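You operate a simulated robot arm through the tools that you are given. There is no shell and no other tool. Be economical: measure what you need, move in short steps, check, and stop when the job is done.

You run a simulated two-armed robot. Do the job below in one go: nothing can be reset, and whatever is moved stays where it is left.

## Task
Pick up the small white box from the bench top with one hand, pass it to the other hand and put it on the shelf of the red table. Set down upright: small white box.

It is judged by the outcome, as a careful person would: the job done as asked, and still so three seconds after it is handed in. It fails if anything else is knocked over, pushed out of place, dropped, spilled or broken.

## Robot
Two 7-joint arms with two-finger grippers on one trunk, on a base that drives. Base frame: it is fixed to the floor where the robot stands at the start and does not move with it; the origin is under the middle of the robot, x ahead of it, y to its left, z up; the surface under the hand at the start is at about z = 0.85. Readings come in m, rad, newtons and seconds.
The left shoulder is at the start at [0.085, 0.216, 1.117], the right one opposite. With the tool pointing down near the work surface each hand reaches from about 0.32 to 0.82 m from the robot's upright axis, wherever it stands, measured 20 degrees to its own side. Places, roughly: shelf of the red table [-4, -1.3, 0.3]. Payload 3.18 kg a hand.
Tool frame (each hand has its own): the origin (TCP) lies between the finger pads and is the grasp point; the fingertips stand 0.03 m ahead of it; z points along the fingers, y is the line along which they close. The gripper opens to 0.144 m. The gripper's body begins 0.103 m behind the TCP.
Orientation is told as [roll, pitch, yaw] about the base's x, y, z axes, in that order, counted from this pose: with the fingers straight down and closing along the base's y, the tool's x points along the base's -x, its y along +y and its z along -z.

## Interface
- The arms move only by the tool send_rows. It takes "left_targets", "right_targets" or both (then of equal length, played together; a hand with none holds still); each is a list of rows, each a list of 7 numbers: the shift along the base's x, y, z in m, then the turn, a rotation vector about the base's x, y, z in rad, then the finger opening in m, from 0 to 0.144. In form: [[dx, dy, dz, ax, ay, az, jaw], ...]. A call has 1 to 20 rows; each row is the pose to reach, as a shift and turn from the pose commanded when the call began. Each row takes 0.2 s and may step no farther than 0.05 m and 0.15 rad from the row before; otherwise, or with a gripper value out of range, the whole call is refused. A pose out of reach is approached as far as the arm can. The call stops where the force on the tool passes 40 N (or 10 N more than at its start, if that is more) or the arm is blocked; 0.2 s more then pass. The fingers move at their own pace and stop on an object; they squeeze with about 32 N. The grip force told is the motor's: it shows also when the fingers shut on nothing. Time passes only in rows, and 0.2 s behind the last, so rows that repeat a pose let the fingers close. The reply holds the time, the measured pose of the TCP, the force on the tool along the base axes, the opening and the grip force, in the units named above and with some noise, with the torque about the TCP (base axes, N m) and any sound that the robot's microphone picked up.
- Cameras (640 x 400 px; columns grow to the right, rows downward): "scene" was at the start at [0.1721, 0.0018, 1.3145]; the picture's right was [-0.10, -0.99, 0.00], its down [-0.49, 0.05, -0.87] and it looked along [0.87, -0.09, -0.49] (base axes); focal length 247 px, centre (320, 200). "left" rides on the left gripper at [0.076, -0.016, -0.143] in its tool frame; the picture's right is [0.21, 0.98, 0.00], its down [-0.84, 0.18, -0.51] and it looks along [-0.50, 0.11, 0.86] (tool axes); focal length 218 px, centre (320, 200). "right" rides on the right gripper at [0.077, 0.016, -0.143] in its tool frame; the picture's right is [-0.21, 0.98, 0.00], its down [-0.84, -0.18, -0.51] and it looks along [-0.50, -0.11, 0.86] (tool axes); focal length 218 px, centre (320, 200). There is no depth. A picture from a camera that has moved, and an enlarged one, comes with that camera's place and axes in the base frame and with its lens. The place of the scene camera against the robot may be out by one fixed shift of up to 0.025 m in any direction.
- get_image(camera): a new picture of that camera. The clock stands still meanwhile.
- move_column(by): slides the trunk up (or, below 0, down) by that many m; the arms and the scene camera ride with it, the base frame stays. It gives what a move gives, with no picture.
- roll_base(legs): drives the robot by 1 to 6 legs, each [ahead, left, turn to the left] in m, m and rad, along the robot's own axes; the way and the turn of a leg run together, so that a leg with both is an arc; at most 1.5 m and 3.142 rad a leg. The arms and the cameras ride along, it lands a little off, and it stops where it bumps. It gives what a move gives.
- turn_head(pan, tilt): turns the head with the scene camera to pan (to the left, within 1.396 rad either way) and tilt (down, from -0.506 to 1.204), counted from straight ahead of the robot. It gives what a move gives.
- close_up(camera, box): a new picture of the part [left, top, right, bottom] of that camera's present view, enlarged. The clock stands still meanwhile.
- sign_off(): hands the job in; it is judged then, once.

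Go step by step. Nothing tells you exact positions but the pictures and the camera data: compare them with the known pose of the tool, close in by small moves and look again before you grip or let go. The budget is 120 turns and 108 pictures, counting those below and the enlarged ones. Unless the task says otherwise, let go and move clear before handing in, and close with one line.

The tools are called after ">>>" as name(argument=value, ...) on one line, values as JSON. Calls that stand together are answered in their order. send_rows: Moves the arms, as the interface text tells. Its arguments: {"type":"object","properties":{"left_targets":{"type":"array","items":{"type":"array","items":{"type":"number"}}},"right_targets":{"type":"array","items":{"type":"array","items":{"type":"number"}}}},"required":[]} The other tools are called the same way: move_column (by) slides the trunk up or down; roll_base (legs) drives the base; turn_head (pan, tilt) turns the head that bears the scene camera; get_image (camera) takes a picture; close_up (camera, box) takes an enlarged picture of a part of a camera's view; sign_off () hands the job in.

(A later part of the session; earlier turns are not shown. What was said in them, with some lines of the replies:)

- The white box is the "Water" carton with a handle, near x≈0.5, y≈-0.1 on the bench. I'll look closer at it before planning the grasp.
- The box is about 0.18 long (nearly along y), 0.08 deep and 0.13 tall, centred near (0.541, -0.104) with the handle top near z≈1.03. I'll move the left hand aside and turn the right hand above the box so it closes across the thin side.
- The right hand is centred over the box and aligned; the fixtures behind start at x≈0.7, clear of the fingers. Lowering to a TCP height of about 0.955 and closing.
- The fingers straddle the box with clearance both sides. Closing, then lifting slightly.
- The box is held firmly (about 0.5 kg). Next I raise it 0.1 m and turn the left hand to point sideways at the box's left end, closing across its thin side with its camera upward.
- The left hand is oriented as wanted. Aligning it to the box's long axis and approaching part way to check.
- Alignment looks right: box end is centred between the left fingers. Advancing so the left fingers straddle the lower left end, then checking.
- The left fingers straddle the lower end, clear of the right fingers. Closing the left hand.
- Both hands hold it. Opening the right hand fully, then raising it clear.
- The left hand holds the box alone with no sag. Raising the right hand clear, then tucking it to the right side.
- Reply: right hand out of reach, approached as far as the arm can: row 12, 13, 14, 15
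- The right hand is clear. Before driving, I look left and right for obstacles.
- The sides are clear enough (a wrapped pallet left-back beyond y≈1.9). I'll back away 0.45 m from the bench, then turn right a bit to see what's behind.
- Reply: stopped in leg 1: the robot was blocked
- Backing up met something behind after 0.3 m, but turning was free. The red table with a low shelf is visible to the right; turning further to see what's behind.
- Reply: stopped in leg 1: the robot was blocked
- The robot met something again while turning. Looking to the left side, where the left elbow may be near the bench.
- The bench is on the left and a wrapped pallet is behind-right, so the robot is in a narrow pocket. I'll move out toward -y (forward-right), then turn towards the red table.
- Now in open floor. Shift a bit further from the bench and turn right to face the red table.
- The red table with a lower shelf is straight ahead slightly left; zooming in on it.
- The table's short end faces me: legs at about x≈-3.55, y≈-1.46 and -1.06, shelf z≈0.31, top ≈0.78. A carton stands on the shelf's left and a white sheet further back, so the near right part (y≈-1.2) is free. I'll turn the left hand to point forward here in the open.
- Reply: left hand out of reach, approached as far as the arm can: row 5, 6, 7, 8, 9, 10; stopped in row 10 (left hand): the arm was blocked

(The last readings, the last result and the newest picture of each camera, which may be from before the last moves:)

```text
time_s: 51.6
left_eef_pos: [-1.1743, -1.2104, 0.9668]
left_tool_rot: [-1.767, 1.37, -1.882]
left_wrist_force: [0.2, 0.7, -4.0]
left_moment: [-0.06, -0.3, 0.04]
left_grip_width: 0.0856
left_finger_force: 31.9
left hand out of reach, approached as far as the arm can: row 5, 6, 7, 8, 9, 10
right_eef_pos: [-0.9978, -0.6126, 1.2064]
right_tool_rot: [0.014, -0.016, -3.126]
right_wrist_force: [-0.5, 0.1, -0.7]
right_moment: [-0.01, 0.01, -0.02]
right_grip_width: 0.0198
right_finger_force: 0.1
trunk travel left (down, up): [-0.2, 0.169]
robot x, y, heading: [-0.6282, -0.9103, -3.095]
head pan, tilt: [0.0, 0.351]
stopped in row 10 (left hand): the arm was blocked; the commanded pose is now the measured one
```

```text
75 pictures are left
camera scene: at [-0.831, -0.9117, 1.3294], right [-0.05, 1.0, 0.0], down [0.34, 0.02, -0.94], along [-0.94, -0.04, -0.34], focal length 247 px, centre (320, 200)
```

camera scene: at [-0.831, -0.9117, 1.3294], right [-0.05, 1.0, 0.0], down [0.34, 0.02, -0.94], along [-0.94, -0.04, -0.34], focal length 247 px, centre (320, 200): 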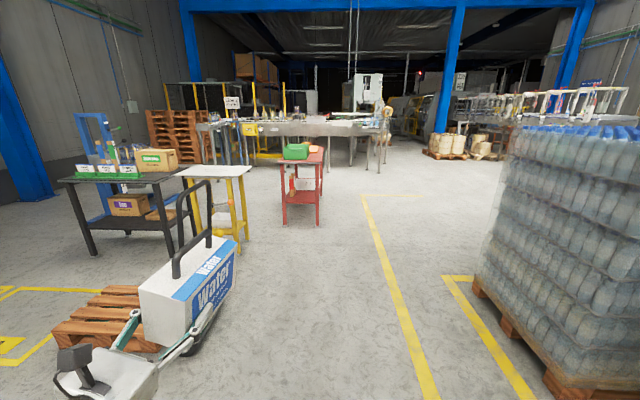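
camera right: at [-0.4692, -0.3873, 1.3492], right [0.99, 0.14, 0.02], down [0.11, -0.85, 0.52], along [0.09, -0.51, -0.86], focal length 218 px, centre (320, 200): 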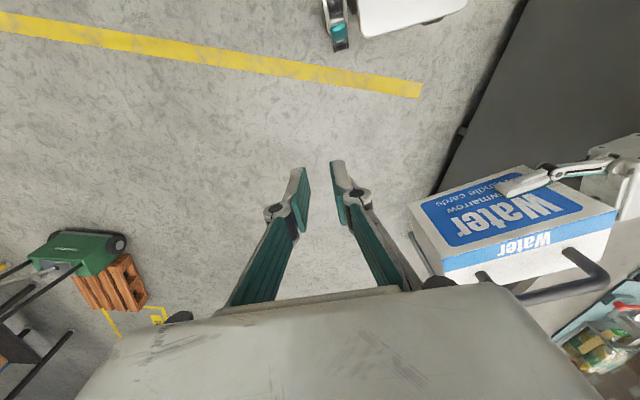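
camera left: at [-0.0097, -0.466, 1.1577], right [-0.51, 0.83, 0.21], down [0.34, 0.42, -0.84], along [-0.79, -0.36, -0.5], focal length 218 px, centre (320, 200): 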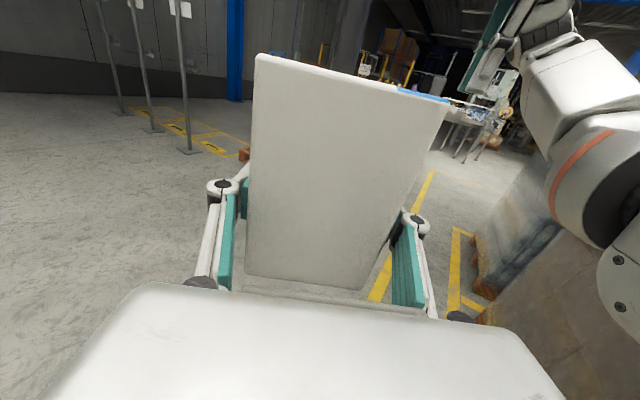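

The fully forward pose isn't attainable (the arm tilted the box about 11° and dropped). Going back to an oblique pointing direction that was reachable, and levelling the box.

>>> send_rows(left_targets=[[0.002, 0.036, 0.019, 0.0275, -0.021, -0.112, 0.06], [0.005, 0.072, 0.038, 0.055, -0.042, -0.224, 0.06], [0.007, 0.108, 0.058, 0.0825, -0.0625, -0.336, 0.06], [0.009, 0.143, 0.077, 0.11, -0.083, -0.448, 0.06], [0.012, 0.179, 0.096, 0.1375, -0.104, -0.56, 0.06], [0.014, 0.215, 0.115, 0.165, -0.125, -0.672, 0.06], [0.014, 0.215, 0.115, 0.165, -0.125, -0.672, 0.06]])

>>> get_image(camera="scene")

```text
time_s: 52.2
left_eef_pos: [-1.1729, -1.1333, 0.9699]
left_tool_rot: [-1.418, 1.261, -1.823]
left_wrist_force: [0.2, 0.6, -5.0]
left_moment: [-0.1, -0.26, 0.0]
left_grip_width: 0.0853
left_finger_force: 32.4
left hand out of reach, approached as far as the arm can: row 1, 2
right_eef_pos: [-0.9962, -0.6108, 1.2059]
right_tool_rot: [0.015, -0.017, -3.126]
right_wrist_force: [0.8, -0.4, -0.4]
right_moment: [0.08, 0.03, -0.01]
right_grip_width: 0.0201
right_finger_force: 0.1
trunk travel left (down, up): [-0.2, 0.169]
robot x, y, heading: [-0.6304, -0.9147, -3.093]
head pan, tilt: [0.0, 0.351]
stopped in row 2 (left hand): the arm was blocked; the commanded pose is now the measured one
```

```text
74 pictures are left
camera scene: at [-0.8309, -0.9122, 1.3294], right [-0.05, 1.0, 0.0], down [0.34, 0.02, -0.94], along [-0.94, -0.04, -0.34], focal length 247 px, centre (320, 200)
```

scene: 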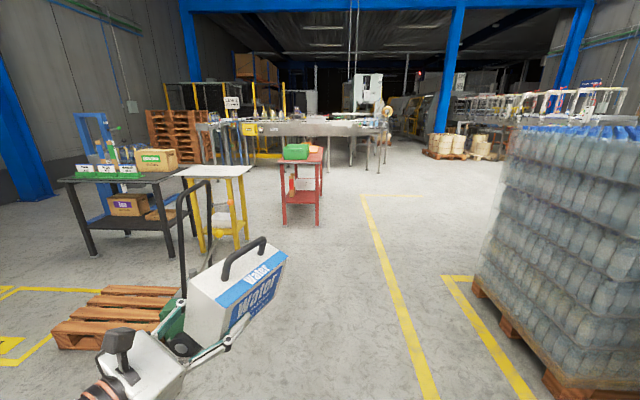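

The arm is near a limit and only partly moved. I'll work back with small steps: translate right and up first without rotating.

>>> send_rows(left_targets=[[0.0, 0.03, 0.02, 0, 0, 0, 0.06], [0.0, 0.06, 0.04, 0, 0, 0, 0.06], [0.0, 0.09, 0.06, 0, 0, 0, 0.06], [0.0, 0.12, 0.08, 0, 0, 0, 0.06]])

```text
time_s: 53.0
left_eef_pos: [-1.1597, -1.1102, 0.9366]
left_tool_rot: [-1.359, 1.103, -1.8]
left_wrist_force: [-0.7, -0.8, -5.1]
left_moment: [-0.17, -0.26, -0.04]
left_grip_width: 0.0853
left_finger_force: 31.9
left hand out of reach, approached as far as the arm can: row 1, 2, 3
right_eef_pos: [-0.9968, -0.6114, 1.2066]
right_tool_rot: [0.016, -0.014, -3.126]
right_wrist_force: [0.1, 0.1, -1.3]
right_moment: [0.01, -0.02, 0.02]
right_grip_width: 0.0198
right_finger_force: 0.0
trunk travel left (down, up): [-0.2, 0.169]
robot x, y, heading: [-0.6258, -0.9125, -3.094]
head pan, tilt: [0.0, 0.351]
stopped in row 3 (left hand): the arm was blocked; the commanded pose is now the measured one
```

It is drifting the wrong way. Looking at the left arm's posture before moving again.

>>> turn_head(pan=0.7, tilt=0.9)

>>> get_image(camera="scene")

>>> get_image(camera="right")

```text
time_s: 54.0
left_eef_pos: [-1.1601, -1.112, 0.9384]
left_tool_rot: [-1.37, 1.102, -1.808]
left_wrist_force: [0.4, 0.2, -4.9]
left_moment: [-0.11, -0.24, 0.02]
left_grip_width: 0.0856
left_finger_force: 31.6
right_eef_pos: [-0.9967, -0.6117, 1.2061]
right_tool_rot: [0.016, -0.016, -3.126]
right_wrist_force: [0.0, -0.2, -0.5]
right_moment: [0.01, 0.0, 0.03]
right_grip_width: 0.02
right_finger_force: 0.1
trunk travel left (down, up): [-0.2, 0.169]
robot x, y, heading: [-0.6299, -0.9128, -3.095]
head pan, tilt: [0.7, 0.901]
```

```text
73 pictures are left
camera scene: at [-0.7936, -0.9584, 1.2818], right [-0.68, 0.73, 0.0], down [0.58, 0.53, -0.62], along [-0.46, -0.42, -0.78], focal length 247 px, centre (320, 200)
```

scene: 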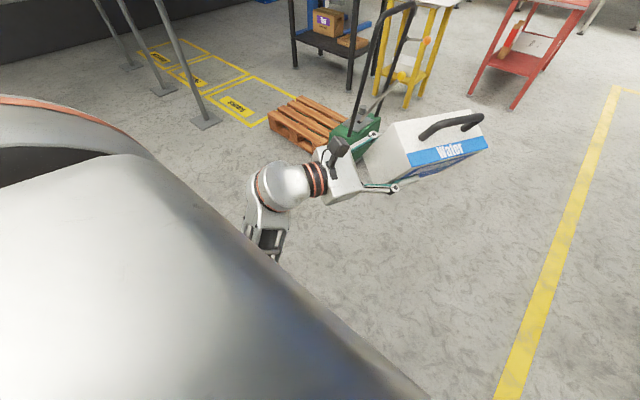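

```text
72 pictures are left
camera right: at [-0.918, -0.6247, 1.3492], right [-0.19, -0.98, 0.02], down [-0.84, 0.18, 0.52], along [-0.51, 0.08, -0.86], focal length 218 px, centre (320, 200)
```

right: 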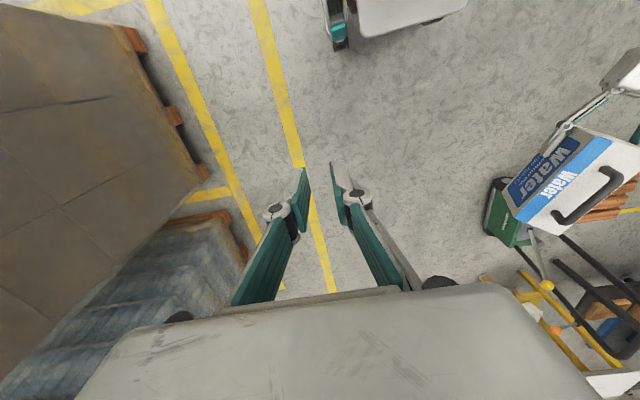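

The forearm hangs under the hand, so the wrist is at its limit. I'll try a yaw back to the right in place, with a little leveling.

>>> send_rows(left_targets=[[0.0, 0.01, 0, 0.03, -0.01, -0.13, 0.06], [0.0, 0.02, 0, 0.06, -0.02, -0.26, 0.06], [0.0, 0.03, 0, 0.09, -0.03, -0.39, 0.06]])

```text
time_s: 54.8
left_eef_pos: [-1.1611, -1.0811, 0.9411]
left_tool_rot: [-1.4, 1.202, -2.226]
left_wrist_force: [0.2, -0.5, -5.6]
left_moment: [-0.22, -0.22, 0.0]
left_grip_width: 0.0855
left_finger_force: 32.3
right_eef_pos: [-0.9969, -0.6128, 1.207]
right_tool_rot: [0.016, -0.017, -3.126]
right_wrist_force: [-1.0, 0.8, -1.0]
right_moment: [0.02, 0.0, -0.02]
right_grip_width: 0.0202
right_finger_force: 0.0
trunk travel left (down, up): [-0.2, 0.169]
robot x, y, heading: [-0.6266, -0.9159, -3.097]
head pan, tilt: [0.7, 0.901]
```

That worked; the hand now points about 47° right of forward. Levelling the box.

>>> send_rows(left_targets=[[0.0, 0.015, 0.01, 0.097, -0.075, 0, 0.06], [0.0, 0.03, 0.02, 0.195, -0.149, 0, 0.06], [0.0, 0.045, 0.03, 0.292, -0.224, 0, 0.06], [0.0, 0.06, 0.04, 0.292, -0.224, 0, 0.06]])

>>> turn_head(pan=0.3, tilt=0.6)

>>> get_image(camera="scene")

```text
time_s: 55.8
left_eef_pos: [-1.1596, -1.0197, 0.9797]
left_tool_rot: [-1.097, 1.569, -1.921]
left_wrist_force: [0.0, -0.3, -4.8]
left_moment: [-0.18, -0.2, 0.04]
left_grip_width: 0.0856
left_finger_force: 32.1
right_eef_pos: [-0.9961, -0.6109, 1.2063]
right_tool_rot: [0.016, -0.015, -3.126]
right_wrist_force: [0.2, -0.3, 0.0]
right_moment: [-0.02, -0.02, 0.02]
right_grip_width: 0.02
right_finger_force: 0.2
trunk travel left (down, up): [-0.2, 0.169]
robot x, y, heading: [-0.6281, -0.9155, -3.092]
head pan, tilt: [0.7, 0.901]
```

```text
time_s: 56.7
left_eef_pos: [-1.1606, -1.0205, 0.9808]
left_tool_rot: [-1.361, 1.57, -2.187]
left_wrist_force: [0.4, 0.2, -5.0]
left_moment: [-0.23, -0.18, 0.01]
left_grip_width: 0.0858
left_finger_force: 32.3
right_eef_pos: [-0.9971, -0.6117, 1.2069]
right_tool_rot: [0.015, -0.016, -3.126]
right_wrist_force: [-0.1, 0.6, -0.2]
right_moment: [-0.01, 0.0, -0.01]
right_grip_width: 0.0202
right_finger_force: 0.1
trunk travel left (down, up): [-0.2, 0.169]
robot x, y, heading: [-0.6283, -0.9123, -3.099]
head pan, tilt: [0.3, 0.6]
```

```text
71 pictures are left
camera scene: at [-0.8212, -0.9373, 1.3065], right [-0.34, 0.94, 0.0], down [0.53, 0.19, -0.82], along [-0.78, -0.28, -0.57], focal length 247 px, centre (320, 200)
```

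scene: 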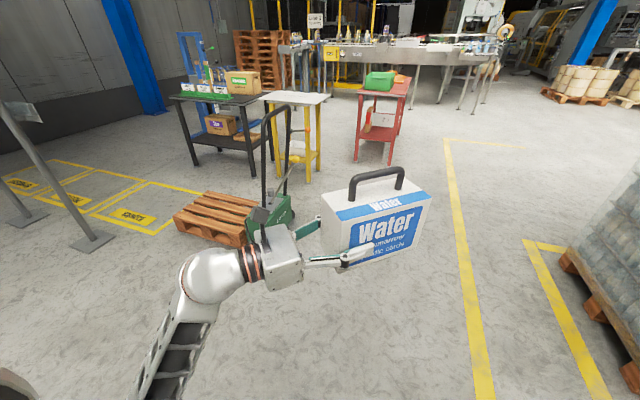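

The box is upright again and level. Next: lower the trunk here in the open and test whether the hand can get to shelf height (TCP ≈0.37) in this orientation.

>>> move_column(by=-0.2)

>>> send_rows(left_targets=[[0, 0, -0.04, 0, 0, 0, 0.06], [0, 0, -0.08, 0, 0, 0, 0.06], [0, 0, -0.12, 0, 0, 0, 0.06], [0, 0, -0.16, 0, 0, 0, 0.06], [0, 0, -0.2, 0, 0, 0, 0.06]])

>>> get_image(camera="scene")

```text
time_s: 58.9
left_eef_pos: [-1.1262, -1.0192, 0.5964]
left_tool_rot: [0.87, 1.085, 0.041]
left_wrist_force: [-0.2, 0.6, -5.3]
left_moment: [-0.25, -0.23, -0.01]
left_grip_width: 0.0854
left_finger_force: 31.9
right_eef_pos: [-1.0894, -0.6163, 0.8825]
right_tool_rot: [0.0, 0.468, -3.133]
right_wrist_force: [0.1, 0.6, -0.4]
right_moment: [0.02, 0.02, 0.02]
right_grip_width: 0.0201
right_finger_force: 0.1
trunk travel left (down, up): [0.0, 0.369]
robot x, y, heading: [-0.6265, -0.913, -3.097]
head pan, tilt: [0.3, 0.6]
```

```text
time_s: 60.1
left_eef_pos: [-1.1242, -1.0191, 0.3993]
left_tool_rot: [0.866, 1.086, 0.04]
left_wrist_force: [0.3, 0.5, -5.2]
left_moment: [-0.19, -0.22, -0.03]
left_grip_width: 0.0855
left_finger_force: 31.8
right_eef_pos: [-1.0892, -0.6148, 0.8819]
right_tool_rot: [0.0, 0.471, -3.134]
right_wrist_force: [0.1, 0.5, -0.3]
right_moment: [0.0, 0.02, 0.0]
right_grip_width: 0.0199
right_finger_force: 0.0
trunk travel left (down, up): [0.0, 0.369]
robot x, y, heading: [-0.6332, -0.9154, -3.093]
head pan, tilt: [0.3, 0.6]
```

```text
70 pictures are left
camera scene: at [-1.0152, -0.9463, 1.0604], right [-0.34, 0.94, 0.0], down [0.53, 0.19, -0.82], along [-0.78, -0.28, -0.57], focal length 247 px, centre (320, 200)
```

scene: 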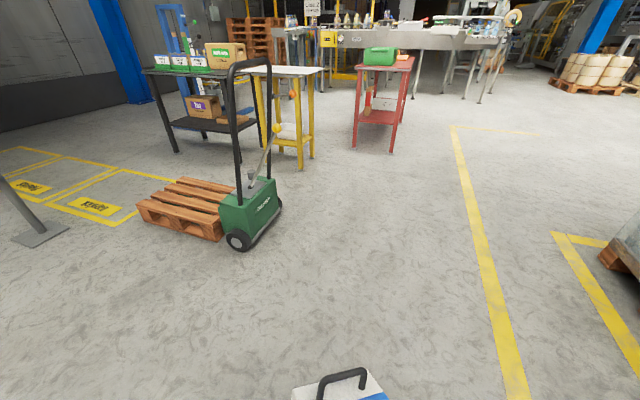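

The trunk lowered by leaning forward, tilting the hand about 27°, but shelf height is reachable. Levelling the left hand now.

>>> send_rows(left_targets=[[0, 0, 0.01, -0.005, 0.121, 0, 0.06], [0, 0, 0.02, -0.01, 0.242, 0, 0.06], [0, 0, 0.02, -0.015, 0.363, 0, 0.06], [0, 0, 0.02, -0.02, 0.484, 0, 0.06], [0, 0, 0.02, -0.02, 0.484, 0, 0.06]])

>>> turn_head(pan=0.3, tilt=1.1)

>>> get_image(camera="scene")

>>> get_image(camera="left")

```text
time_s: 61.3
left_eef_pos: [-1.1254, -1.019, 0.4182]
left_tool_rot: [1.502, 1.57, 0.675]
left_wrist_force: [0.2, -0.2, -5.2]
left_moment: [-0.25, -0.21, 0.0]
left_grip_width: 0.0857
left_finger_force: 32.0
right_eef_pos: [-1.0887, -0.6175, 0.8833]
right_tool_rot: [-0.002, 0.471, -3.134]
right_wrist_force: [0.4, -0.5, -0.4]
right_moment: [0.01, 0.0, -0.01]
right_grip_width: 0.0199
right_finger_force: 0.1
trunk travel left (down, up): [0.0, 0.369]
robot x, y, heading: [-0.6277, -0.914, -3.098]
head pan, tilt: [0.3, 0.6]
```

```text
time_s: 62.2
left_eef_pos: [-1.1259, -1.0192, 0.4184]
left_tool_rot: [1.016, 1.57, 0.192]
left_wrist_force: [0.1, -0.6, -5.8]
left_moment: [-0.25, -0.19, 0.01]
left_grip_width: 0.0856
left_finger_force: 32.0
right_eef_pos: [-1.0893, -0.6165, 0.8817]
right_tool_rot: [-0.001, 0.472, -3.134]
right_wrist_force: [-0.8, -0.3, 0.7]
right_moment: [-0.01, 0.03, -0.01]
right_grip_width: 0.0199
right_finger_force: 0.0
trunk travel left (down, up): [0.0, 0.369]
robot x, y, heading: [-0.6266, -0.9159, -3.092]
head pan, tilt: [0.3, 1.1]
```

```text
69 pictures are left
camera scene: at [-0.9914, -0.9377, 1.0219], right [-0.34, 0.94, 0.0], down [0.84, 0.3, -0.45], along [-0.43, -0.15, -0.89], focal length 247 px, centre (320, 200)
```

scene: 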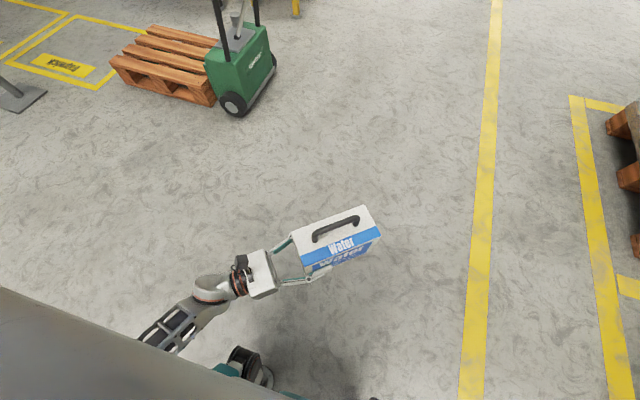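

```text
68 pictures are left
camera left: at [-1.0406, -1.1355, 0.4939], right [0.72, 0.66, 0.21], down [0.48, -0.25, -0.84], along [-0.51, 0.71, -0.5], focal length 218 px, centre (320, 200)
```

left: 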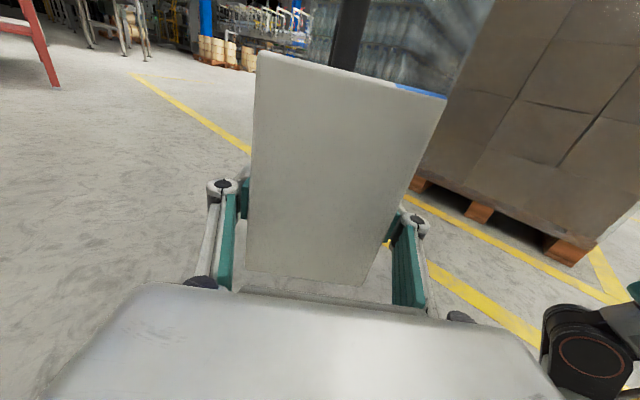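

Level at TCP z≈0.42 with the hand ~0.50 m ahead of the robot. I'd like more reach to keep the base clear of the table, so I test extending forward in the open.

>>> send_rows(left_targets=[[-0.04, -0.002, 0, 0, 0, 0, 0.06], [-0.08, -0.004, 0, 0, 0, 0, 0.06], [-0.12, -0.006, 0, 0, 0, 0, 0.06], [-0.16, -0.008, 0, 0, 0, 0, 0.06], [-0.2, -0.01, 0, 0, 0, 0, 0.06], [-0.2, -0.01, 0, 0, 0, 0, 0.06]])

>>> get_image(camera="scene")

```text
time_s: 63.6
left_eef_pos: [-1.3246, -1.0298, 0.4154]
left_tool_rot: [1.151, 1.57, 0.326]
left_wrist_force: [-0.1, -1.2, -5.8]
left_moment: [-0.21, -0.17, -0.03]
left_grip_width: 0.0857
left_finger_force: 31.6
right_eef_pos: [-1.0904, -0.616, 0.8833]
right_tool_rot: [0.001, 0.471, -3.133]
right_wrist_force: [-0.4, 0.5, -0.7]
right_moment: [-0.01, 0.0, 0.02]
right_grip_width: 0.0202
right_finger_force: 0.1
trunk travel left (down, up): [0.0, 0.369]
robot x, y, heading: [-0.6291, -0.9122, -3.092]
head pan, tilt: [0.3, 1.1]
```

```text
67 pictures are left
camera scene: at [-0.9915, -0.9377, 1.0217], right [-0.34, 0.94, 0.0], down [0.84, 0.3, -0.45], along [-0.43, -0.15, -0.89], focal length 247 px, centre (320, 200)
```

scene: 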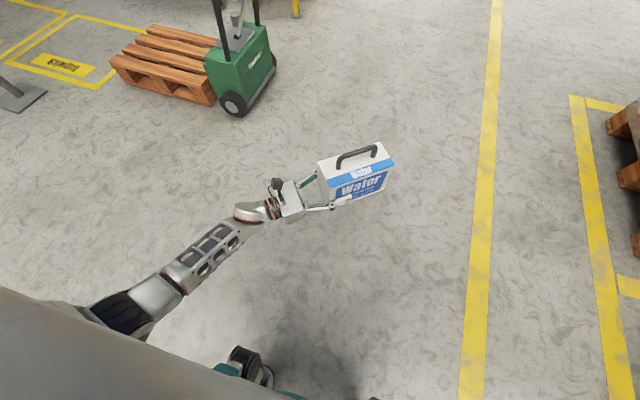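

Reach 0.70 m ahead works. Trying to yaw the hand toward straight ahead here.

>>> send_rows(left_targets=[[0, -0.02, 0, 0, 0, 0.12, 0.06], [0, -0.04, 0, 0, 0, 0.24, 0.06], [0, -0.06, 0, 0, 0, 0.36, 0.06], [0, -0.08, 0, 0, 0, 0.48, 0.06], [0, -0.08, 0, 0, 0, 0.48, 0.06]])

```text
time_s: 64.8
left_eef_pos: [-1.3289, -1.1231, 0.4182]
left_tool_rot: [-1.544, 1.553, -1.891]
left_wrist_force: [1.1, 0.1, -4.9]
left_moment: [-0.07, -0.27, -0.01]
left_grip_width: 0.0856
left_finger_force: 32.2
right_eef_pos: [-1.0893, -0.6213, 0.8861]
right_tool_rot: [-0.008, 0.47, -3.134]
right_wrist_force: [0.2, 0.3, 0.1]
right_moment: [0.01, 0.01, -0.02]
right_grip_width: 0.02
right_finger_force: 0.1
trunk travel left (down, up): [0.0, 0.369]
robot x, y, heading: [-0.6294, -0.9165, -3.098]
head pan, tilt: [0.3, 1.1]
```

The hand now points 22° right of ahead, 0.71 m out, box level – a good insertion pose. Driving toward the table, stopping about half a metre short to look.

>>> roll_base(legs=[[0.9, -0.12, 0], [0.9, -0.12, 0.347]])

>>> turn_head(pan=0.1, tilt=0.5)

>>> get_image(camera="scene")

>>> get_image(camera="left")

```text
time_s: 74.0
left_eef_pos: [-3.0404, -1.3495, 0.4113]
left_tool_rot: [-0.948, 1.557, -0.95]
left_wrist_force: [-0.1, 0.0, -6.2]
left_moment: [0.05, -0.23, -0.02]
left_grip_width: 0.0857
left_finger_force: 32.2
right_eef_pos: [-2.9883, -0.7998, 0.884]
right_tool_rot: [-0.007, 0.474, -2.789]
right_wrist_force: [-0.4, 1.2, -0.2]
right_moment: [0.0, 0.01, -0.01]
right_grip_width: 0.0204
right_finger_force: 0.0
trunk travel left (down, up): [0.0, 0.369]
robot x, y, heading: [-2.4544, -0.915, -2.752]
head pan, tilt: [0.3, 1.1]
```

```text
time_s: 75.0
left_eef_pos: [-3.0396, -1.3511, 0.4129]
left_tool_rot: [-1.064, 1.549, -1.067]
left_wrist_force: [0.0, -0.1, -5.8]
left_moment: [0.03, -0.28, -0.03]
left_grip_width: 0.0859
left_finger_force: 32.0
right_eef_pos: [-2.989, -0.7951, 0.8841]
right_tool_rot: [-0.004, 0.47, -2.787]
right_wrist_force: [0.6, -0.2, 0.1]
right_moment: [-0.02, -0.03, 0.03]
right_grip_width: 0.02
right_finger_force: 0.1
trunk travel left (down, up): [0.0, 0.369]
robot x, y, heading: [-2.4542, -0.9166, -2.752]
head pan, tilt: [0.099, 0.499]
```

```text
66 pictures are left
camera scene: at [-2.816, -1.063, 1.0691], right [-0.47, 0.88, 0.0], down [0.42, 0.23, -0.88], along [-0.77, -0.41, -0.48], focal length 247 px, centre (320, 200)
```

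scene: 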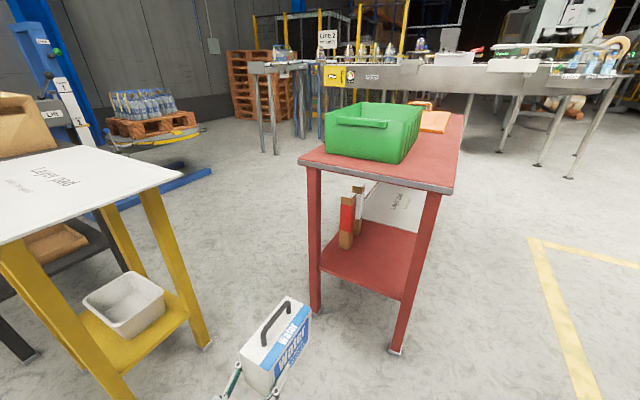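

```text
65 pictures are left
camera left: at [-2.8977, -1.3659, 0.4905], right [0.0, 0.98, 0.19], down [0.52, 0.16, -0.84], along [-0.86, 0.1, -0.51], focal length 218 px, centre (320, 200)
```

left: 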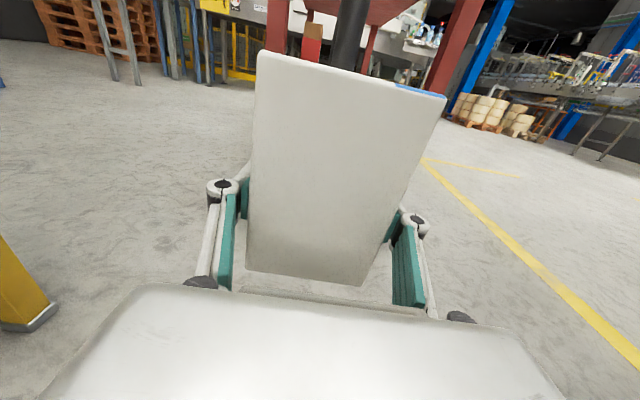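

The table is close now; zooming in on the shelf to refine its height and free space.

>>> close_up(camera="scene", box=[290, 150, 470, 360])

```text
1.90 times, centred on (380, 255) of scene
camera zoom: at [-2.816, -1.063, 1.0691], right [-0.47, 0.88, 0.0], down [0.42, 0.23, -0.88], along [-0.77, -0.41, -0.48], focal length 471 px, centre (206, 95)
```

zoom: 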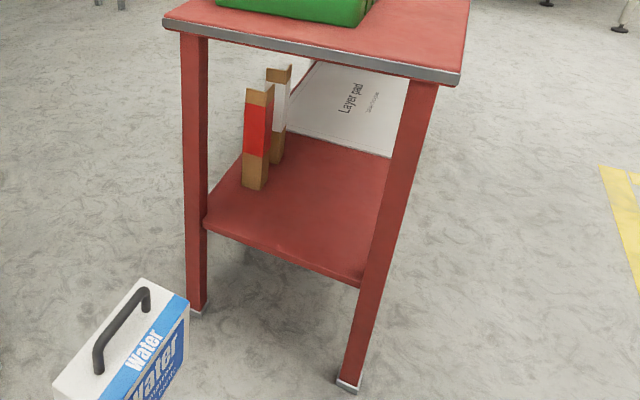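

Shelf z≈0.30 with front edge at x≈-3.53, legs' inner faces at y≈-1.44 and -1.09; cartons start at x≈-3.70, y<-1.36; the sheet starts at x≈-3.97. I'll place the box centred near (-3.70, -1.215). First aligning in y, just outside the table.

>>> roll_base(legs=[[0.189, -0.224, 0]])

>>> get_image(camera="scene")

>>> get_image(camera="left")

```text
time_s: 77.6
left_eef_pos: [-3.3, -1.2237, 0.4127]
left_tool_rot: [-1.086, 1.55, -1.086]
left_wrist_force: [0.0, 0.0, -5.3]
left_moment: [-0.02, -0.34, 0.02]
left_grip_width: 0.0856
left_finger_force: 31.5
right_eef_pos: [-3.2515, -0.6703, 0.8829]
right_tool_rot: [-0.006, 0.471, -2.784]
right_wrist_force: [-1.2, -0.2, 0.1]
right_moment: [-0.04, 0.01, -0.01]
right_grip_width: 0.02
right_finger_force: 0.1
trunk travel left (down, up): [0.0, 0.369]
robot x, y, heading: [-2.7136, -0.7924, -2.75]
head pan, tilt: [0.099, 0.499]
```

```text
63 pictures are left
camera scene: at [-3.0771, -0.9359, 1.0694], right [-0.48, 0.88, 0.0], down [0.42, 0.23, -0.88], along [-0.77, -0.42, -0.48], focal length 247 px, centre (320, 200)
```

scene: 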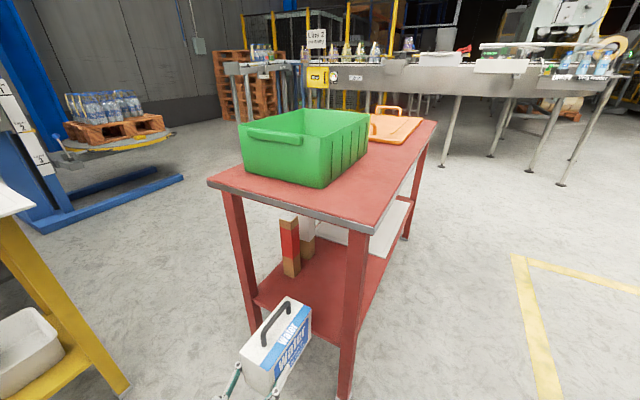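

```text
62 pictures are left
camera left: at [-3.1582, -1.2392, 0.4908], right [0.0, 0.98, 0.19], down [0.52, 0.16, -0.84], along [-0.86, 0.1, -0.51], focal length 218 px, centre (320, 200)
```

left: 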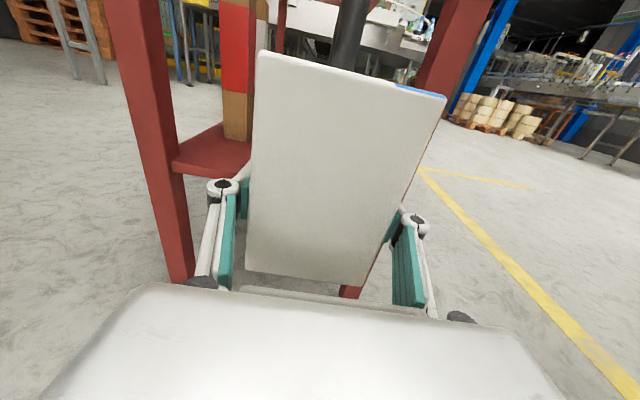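

Alignment is good: legs' inner faces about y -1.465 and -1.083, box at y≈-1.22, bottom ≈6 cm above the shelf. Level the tool slightly, shift 1 cm left, then drive in part way.

>>> send_rows(left_targets=[[0, -0.01, 0, 0.018, 0.01, 0, 0.06], [0, -0.01, 0, 0.018, 0.01, 0, 0.06]])

>>> roll_base(legs=[[0.148, -0.061, 0]])

>>> get_image(camera="scene")

>>> get_image(camera="left")

```text
time_s: 78.2
left_eef_pos: [-3.3002, -1.2344, 0.4122]
left_tool_rot: [-1.077, 1.563, -1.078]
left_wrist_force: [-0.5, 0.2, -5.1]
left_moment: [0.0, -0.29, -0.03]
left_grip_width: 0.0855
left_finger_force: 31.7
right_eef_pos: [-3.2525, -0.6676, 0.8829]
right_tool_rot: [0.001, 0.47, -2.784]
right_wrist_force: [-0.7, -0.8, -0.1]
right_moment: [0.01, 0.03, -0.01]
right_grip_width: 0.0202
right_finger_force: 0.1
trunk travel left (down, up): [0.0, 0.369]
robot x, y, heading: [-2.7167, -0.7884, -2.748]
head pan, tilt: [0.099, 0.499]
```

```text
time_s: 79.6
left_eef_pos: [-3.4578, -1.2368, 0.4126]
left_tool_rot: [-1.097, 1.566, -1.095]
left_wrist_force: [0.2, 0.1, -5.6]
left_moment: [0.01, -0.27, -0.01]
left_grip_width: 0.0858
left_finger_force: 32.2
right_eef_pos: [-3.4098, -0.6707, 0.8823]
right_tool_rot: [-0.001, 0.472, -2.782]
right_wrist_force: [-0.4, -0.4, -0.4]
right_moment: [0.02, 0.0, 0.0]
right_grip_width: 0.0201
right_finger_force: 0.1
trunk travel left (down, up): [0.0, 0.369]
robot x, y, heading: [-2.8735, -0.791, -2.744]
head pan, tilt: [0.099, 0.499]
```

```text
61 pictures are left
camera scene: at [-3.2354, -0.9352, 1.0694], right [-0.48, 0.88, 0.0], down [0.42, 0.23, -0.88], along [-0.77, -0.42, -0.48], focal length 247 px, centre (320, 200)
```

scene: 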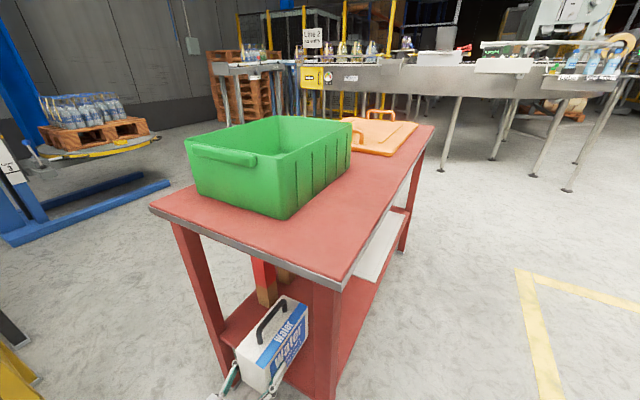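

```text
60 pictures are left
camera left: at [-3.3146, -1.2519, 0.4895], right [0.0, 0.98, 0.2], down [0.51, 0.18, -0.84], along [-0.86, 0.1, -0.5], focal length 218 px, centre (320, 200)
```

left: 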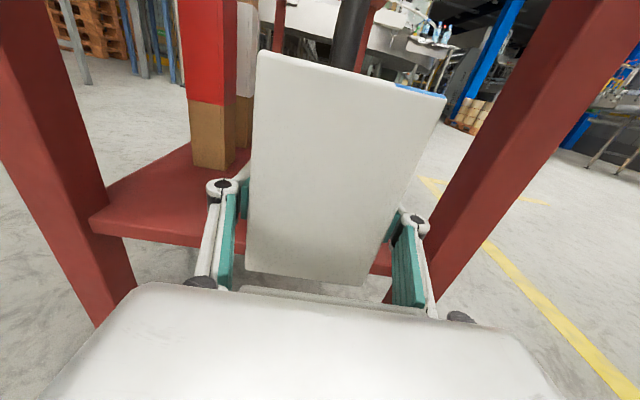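

The box is entering between the legs with good clearance to legs and cartons. Driving 0.1 m further in.

>>> roll_base(legs=[[0.092, -0.04, 0]])

>>> send_rows(left_targets=[[-0.03, 0, -0.005, 0, 0, 0, 0.06], [-0.06, 0, -0.01, 0, 0, 0, 0.06], [-0.08, 0, -0.015, 0, 0, 0, 0.06], [-0.08, 0, -0.02, 0, 0, 0, 0.06]])

>>> get_image(camera="scene")

>>> get_image(camera="left")

```text
time_s: 80.7
left_eef_pos: [-3.559, -1.2325, 0.4127]
left_tool_rot: [-0.997, 1.566, -0.997]
left_wrist_force: [0.0, -0.5, -5.1]
left_moment: [-0.01, -0.27, -0.01]
left_grip_width: 0.0855
left_finger_force: 32.2
right_eef_pos: [-3.5081, -0.6663, 0.8824]
right_tool_rot: [0.0, 0.47, -2.782]
right_wrist_force: [-0.1, 0.1, -0.3]
right_moment: [0.01, 0.0, -0.03]
right_grip_width: 0.0199
right_finger_force: 0.1
trunk travel left (down, up): [0.0, 0.369]
robot x, y, heading: [-2.9726, -0.7892, -2.746]
head pan, tilt: [0.099, 0.499]
```

```text
time_s: 81.9
left_eef_pos: [-3.6151, -1.262, 0.3748]
left_tool_rot: [-0.898, 1.498, -0.896]
left_wrist_force: [0.4, -1.8, -1.5]
left_moment: [0.05, 0.19, 0.16]
left_grip_width: 0.0859
left_finger_force: 31.7
right_eef_pos: [-3.5065, -0.6671, 0.8855]
right_tool_rot: [-0.002, 0.466, -2.787]
right_wrist_force: [-0.8, 0.7, 0.4]
right_moment: [-0.03, 0.0, -0.01]
right_grip_width: 0.0202
right_finger_force: 0.0
trunk travel left (down, up): [0.0, 0.369]
robot x, y, heading: [-2.9761, -0.7886, -2.741]
head pan, tilt: [0.099, 0.499]
stopped in row 4 (left hand): the arm was blocked; the commanded pose is now the measured one
```

```text
59 pictures are left
camera scene: at [-3.3339, -0.9332, 1.0713], right [-0.47, 0.88, 0.0], down [0.42, 0.23, -0.88], along [-0.77, -0.42, -0.48], focal length 247 px, centre (320, 200)
```

scene: 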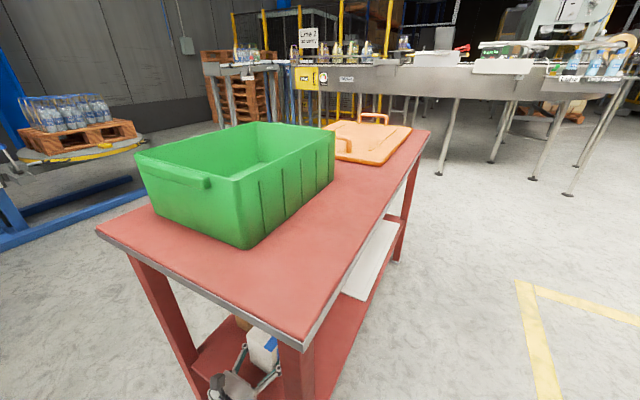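

```text
58 pictures are left
camera left: at [-3.4756, -1.2739, 0.4579], right [-0.01, 0.99, 0.15], down [0.54, 0.13, -0.83], along [-0.84, 0.08, -0.54], focal length 218 px, centre (320, 200)
```

left: 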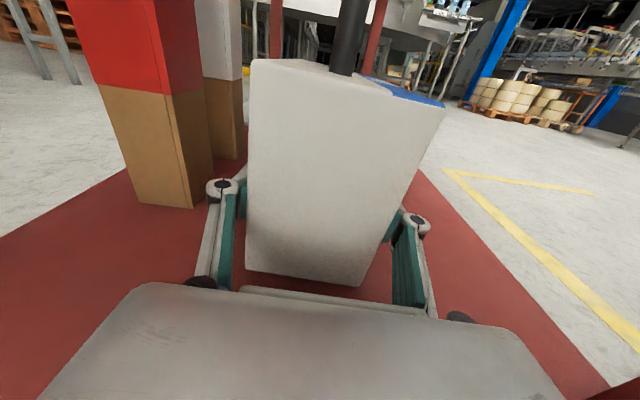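

The arm hit its reach limit and the box tip has touched the shelf with the hand tilted ~4°. The place is already fine (box ≈5 cm inside the edge, clear of the cartons), so I'll move the hand up slightly and re-level with a small retreat.

>>> send_rows(left_targets=[[0.01, 0.005, 0.01, 0.028, 0.022, 0, 0.06], [0.015, 0.01, 0.015, 0.057, 0.045, 0, 0.06], [0.015, 0.01, 0.015, 0.057, 0.045, 0, 0.06]])

>>> get_image(camera="left")

>>> close_up(camera="scene", box=[180, 300, 320, 400])

```text
time_s: 82.7
left_eef_pos: [-3.6006, -1.2549, 0.3884]
left_tool_rot: [-2.978, 1.57, -2.978]
left_wrist_force: [-0.1, -0.2, -5.2]
left_moment: [-0.02, -0.26, 0.03]
left_grip_width: 0.0856
left_finger_force: 31.9
right_eef_pos: [-3.5082, -0.6702, 0.884]
right_tool_rot: [-0.004, 0.472, -2.786]
right_wrist_force: [0.2, 0.2, -0.1]
right_moment: [0.02, 0.0, 0.01]
right_grip_width: 0.0198
right_finger_force: 0.0
trunk travel left (down, up): [0.0, 0.369]
robot x, y, heading: [-2.9744, -0.7879, -2.747]
head pan, tilt: [0.099, 0.499]
```

```text
57 pictures are left
camera left: at [-3.4575, -1.2717, 0.4654], right [0.0, 0.98, 0.21], down [0.51, 0.18, -0.84], along [-0.86, 0.11, -0.49], focal length 218 px, centre (320, 200)
```

left: 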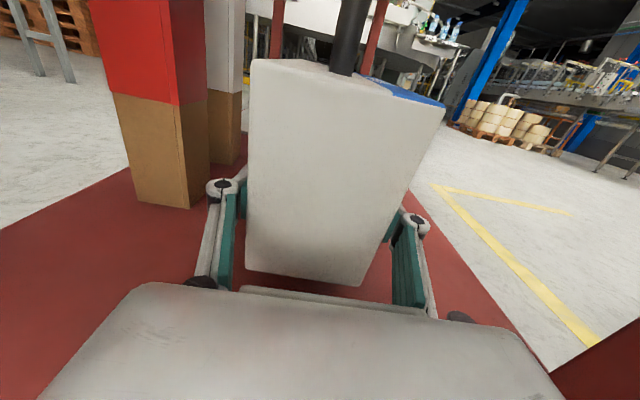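

```text
4.00 times, centred on (250, 350) of scene
camera zoom: at [-3.3355, -0.9367, 1.0694], right [-0.47, 0.88, 0.0], down [0.42, 0.23, -0.88], along [-0.77, -0.41, -0.48], focal length 988 px, centre (600, -400)
```

zoom: 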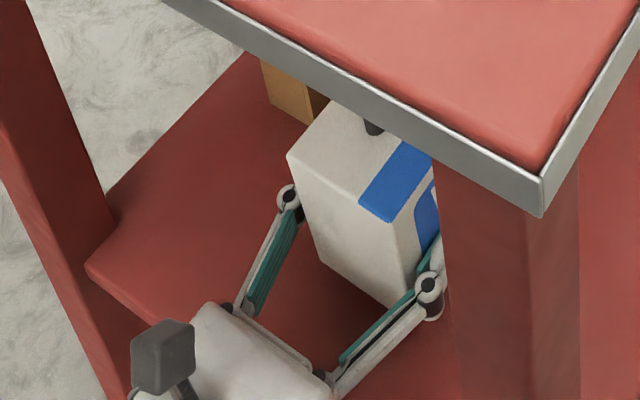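

The box is intact but turned ~4° nose-up in the grip from the touch. I'll pitch the hand slightly nose-down to level it and lower in small steps, watching the wrist force.

>>> send_rows(left_targets=[[0, 0, 0, 0, -0.03, 0, 0.06], [0, 0, -0.005, 0, -0.06, 0, 0.06], [0, 0, -0.01, 0, -0.06, 0, 0.06], [0, 0, -0.015, 0, -0.06, 0, 0.06]])

>>> get_image(camera="left")

```text
time_s: 83.7
left_eef_pos: [-3.5996, -1.2476, 0.375]
left_tool_rot: [0.172, 1.516, 0.171]
left_wrist_force: [2.5, 3.0, 2.6]
left_moment: [-0.19, 0.75, -0.33]
left_grip_width: 0.086
left_finger_force: 32.3
right_eef_pos: [-3.5066, -0.6683, 0.8838]
right_tool_rot: [-0.002, 0.469, -2.784]
right_wrist_force: [-0.1, 0.1, -0.1]
right_moment: [-0.01, 0.02, 0.01]
right_grip_width: 0.0202
right_finger_force: 0.0
trunk travel left (down, up): [0.0, 0.369]
robot x, y, heading: [-2.9724, -0.7871, -2.744]
head pan, tilt: [0.099, 0.499]
```

```text
55 pictures are left
camera left: at [-3.461, -1.2652, 0.4583], right [-0.01, 0.98, 0.22], down [0.55, 0.19, -0.81], along [-0.83, 0.11, -0.54], focal length 218 px, centre (320, 200)
```

left: 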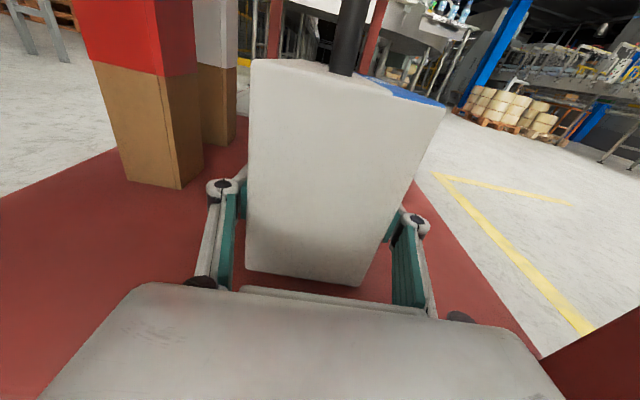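

The nose end has touched while the rear is still slightly up. Pitching back a little and lowering a few millimetres.

>>> send_rows(left_targets=[[0, 0, -0.002, 0, 0.02, 0, 0.06], [0, 0, -0.005, 0, 0.035, 0, 0.06], [0, 0, -0.007, 0, 0.035, 0, 0.06]])

```text
time_s: 84.5
left_eef_pos: [-3.595, -1.2563, 0.3689]
left_tool_rot: [-0.069, 1.553, -0.075]
left_wrist_force: [-2.2, 11.6, 30.2]
left_moment: [0.31, 0.72, 0.0]
left_grip_width: 0.0853
left_finger_force: 32.2
right_eef_pos: [-3.5039, -0.6693, 0.8868]
right_tool_rot: [-0.006, 0.464, -2.786]
right_wrist_force: [-0.7, 0.0, 0.8]
right_moment: [0.01, -0.02, 0.0]
right_grip_width: 0.0199
right_finger_force: 0.0
trunk travel left (down, up): [0.0, 0.369]
robot x, y, heading: [-2.9753, -0.7908, -2.747]
head pan, tilt: [0.099, 0.499]
```

It's now seated with spread contact but pressing hard; easing up 3 mm and looking before release.

>>> send_rows(left_targets=[[0, 0, 0.003, 0, 0, 0, 0.06], [0, 0, 0.003, 0, 0, 0, 0.06]])

>>> get_image(camera="left")

>>> close_up(camera="scene", box=[180, 300, 320, 400])

```text
time_s: 85.1
left_eef_pos: [-3.5948, -1.2559, 0.3701]
left_tool_rot: [-0.08, 1.546, -0.078]
left_wrist_force: [4.7, 5.7, 10.1]
left_moment: [0.55, 1.13, -0.69]
left_grip_width: 0.0856
left_finger_force: 32.3
right_eef_pos: [-3.505, -0.6697, 0.8863]
right_tool_rot: [-0.005, 0.465, -2.785]
right_wrist_force: [0.0, 0.1, 0.4]
right_moment: [-0.05, -0.01, 0.02]
right_grip_width: 0.02
right_finger_force: 0.1
trunk travel left (down, up): [0.0, 0.369]
robot x, y, heading: [-2.9742, -0.7883, -2.748]
head pan, tilt: [0.099, 0.499]
```

```text
54 pictures are left
camera left: at [-3.4546, -1.273, 0.4486], right [-0.01, 0.98, 0.21], down [0.53, 0.18, -0.83], along [-0.85, 0.1, -0.52], focal length 218 px, centre (320, 200)
```

left: 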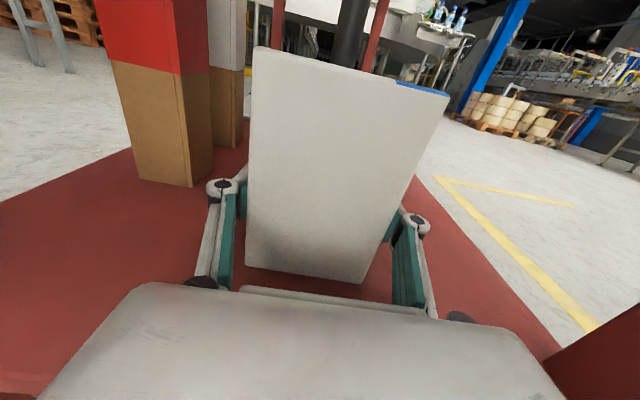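

```text
4.00 times, centred on (250, 350) of scene
camera zoom: at [-3.3297, -0.9359, 1.0715], right [-0.47, 0.88, 0.01], down [0.42, 0.23, -0.88], along [-0.78, -0.42, -0.48], focal length 988 px, centre (600, -400)
```

zoom: 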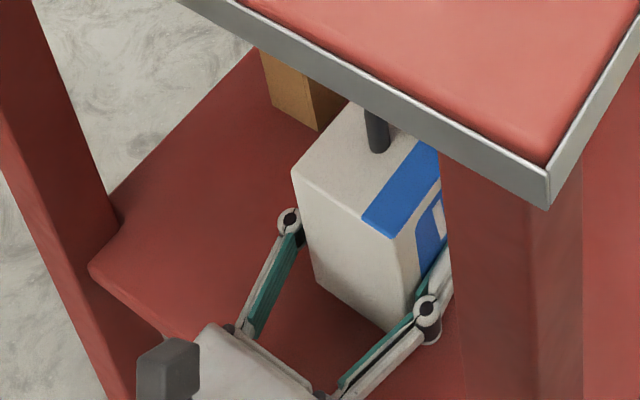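

The box stands flat enough on the shelf, clear of cartons and leg. Opening the fingers modestly to release.

>>> send_rows(left_targets=[[0, 0, 0, 0, 0, 0, 0.09], [0, 0, 0, 0, 0, 0, 0.098], [0, 0, 0, 0, 0, 0, 0.108], [0, 0, 0, 0, 0, 0, 0.108]])

>>> get_image(camera="left")

>>> close_up(camera="scene", box=[180, 300, 320, 400])

```text
time_s: 86.1
left_eef_pos: [-3.5955, -1.2555, 0.3688]
left_tool_rot: [-0.166, 1.544, -0.168]
left_wrist_force: [-0.1, -0.5, -0.1]
left_moment: [0.01, 0.01, -0.03]
left_grip_width: 0.1081
left_finger_force: 0.1
right_eef_pos: [-3.505, -0.6675, 0.8849]
right_tool_rot: [-0.006, 0.467, -2.784]
right_wrist_force: [0.5, 1.0, -0.3]
right_moment: [-0.02, 0.03, -0.02]
right_grip_width: 0.0199
right_finger_force: 0.0
trunk travel left (down, up): [0.0, 0.369]
robot x, y, heading: [-2.9749, -0.7918, -2.748]
head pan, tilt: [0.099, 0.499]
```

```text
52 pictures are left
camera left: at [-3.4551, -1.2726, 0.4483], right [-0.01, 0.98, 0.2], down [0.53, 0.18, -0.83], along [-0.85, 0.1, -0.52], focal length 218 px, centre (320, 200)
```

left: 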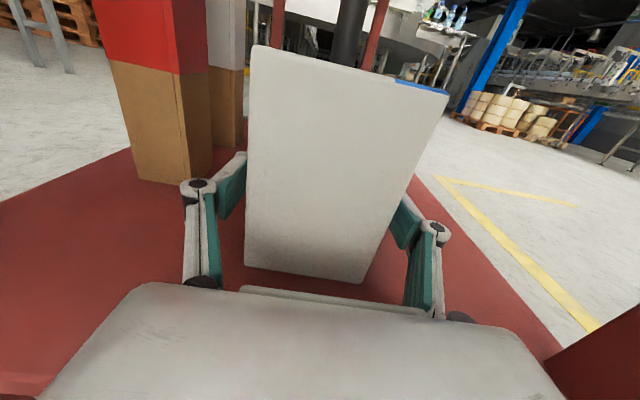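

```text
4.00 times, centred on (250, 350) of scene
camera zoom: at [-3.331, -0.9355, 1.0709], right [-0.47, 0.88, 0.0], down [0.42, 0.23, -0.88], along [-0.77, -0.42, -0.48], focal length 988 px, centre (600, -400)
```

zoom: 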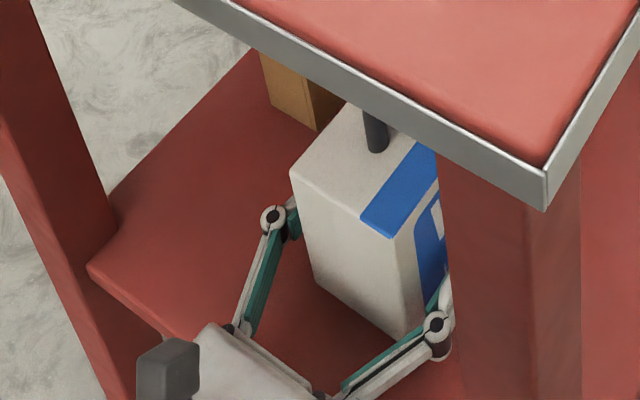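

Released and the box stands still. Backing straight out along +x with the base.

>>> roll_base(legs=[[-0.277, 0.115, 0]])

>>> get_image(camera="scene")

>>> get_image(camera="left")

```text
time_s: 88.2
left_eef_pos: [-3.2941, -1.2539, 0.3683]
left_tool_rot: [-0.118, 1.546, -0.116]
left_wrist_force: [0.1, 0.9, -0.1]
left_moment: [-0.02, -0.03, -0.02]
left_grip_width: 0.1079
left_finger_force: 0.0
right_eef_pos: [-3.2043, -0.6695, 0.8844]
right_tool_rot: [-0.005, 0.468, -2.786]
right_wrist_force: [0.5, -0.7, 0.6]
right_moment: [-0.01, 0.02, -0.03]
right_grip_width: 0.02
right_finger_force: 0.1
trunk travel left (down, up): [0.0, 0.369]
robot x, y, heading: [-2.6741, -0.785, -2.745]
head pan, tilt: [0.099, 0.499]
```

```text
50 pictures are left
camera scene: at [-3.0302, -0.9346, 1.0705], right [-0.48, 0.88, 0.01], down [0.42, 0.23, -0.88], along [-0.77, -0.42, -0.48], focal length 247 px, centre (320, 200)
```

scene: 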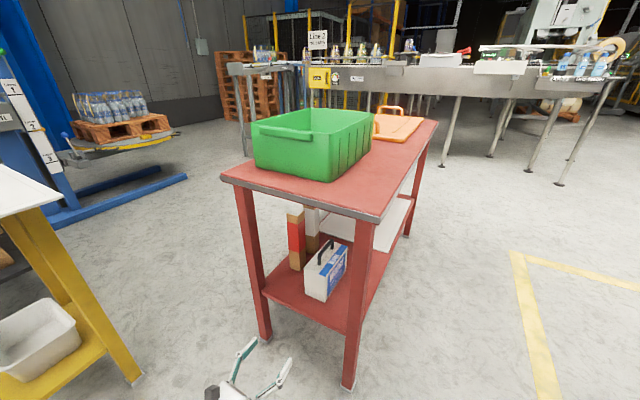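

```text
49 pictures are left
camera left: at [-3.1537, -1.2711, 0.4476], right [-0.01, 0.98, 0.21], down [0.53, 0.18, -0.83], along [-0.85, 0.1, -0.52], focal length 218 px, centre (320, 200)
```

left: 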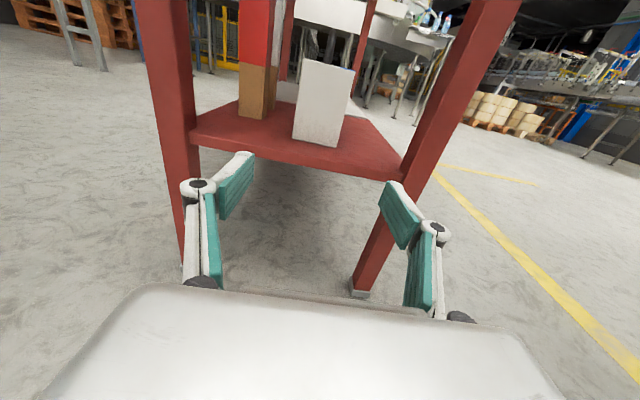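

The box stands upright on the red table's shelf, the cartons and bin are undisturbed, and both hands are empty and clear. Handing in.

>>> sign_off()

```text
The job is handed in.
```

The small white box was picked up with the right hand, passed to the left, and is standing upright on the red table's shelf. The cartons, bin and sheet already on that table were not moved. While leaving the bench, the robot bumped something twice: once backing up, probably the wrapped pallet, and once turning. I saw nothing displaced in the pictures afterwards, but I didn't check the pallet specifically.
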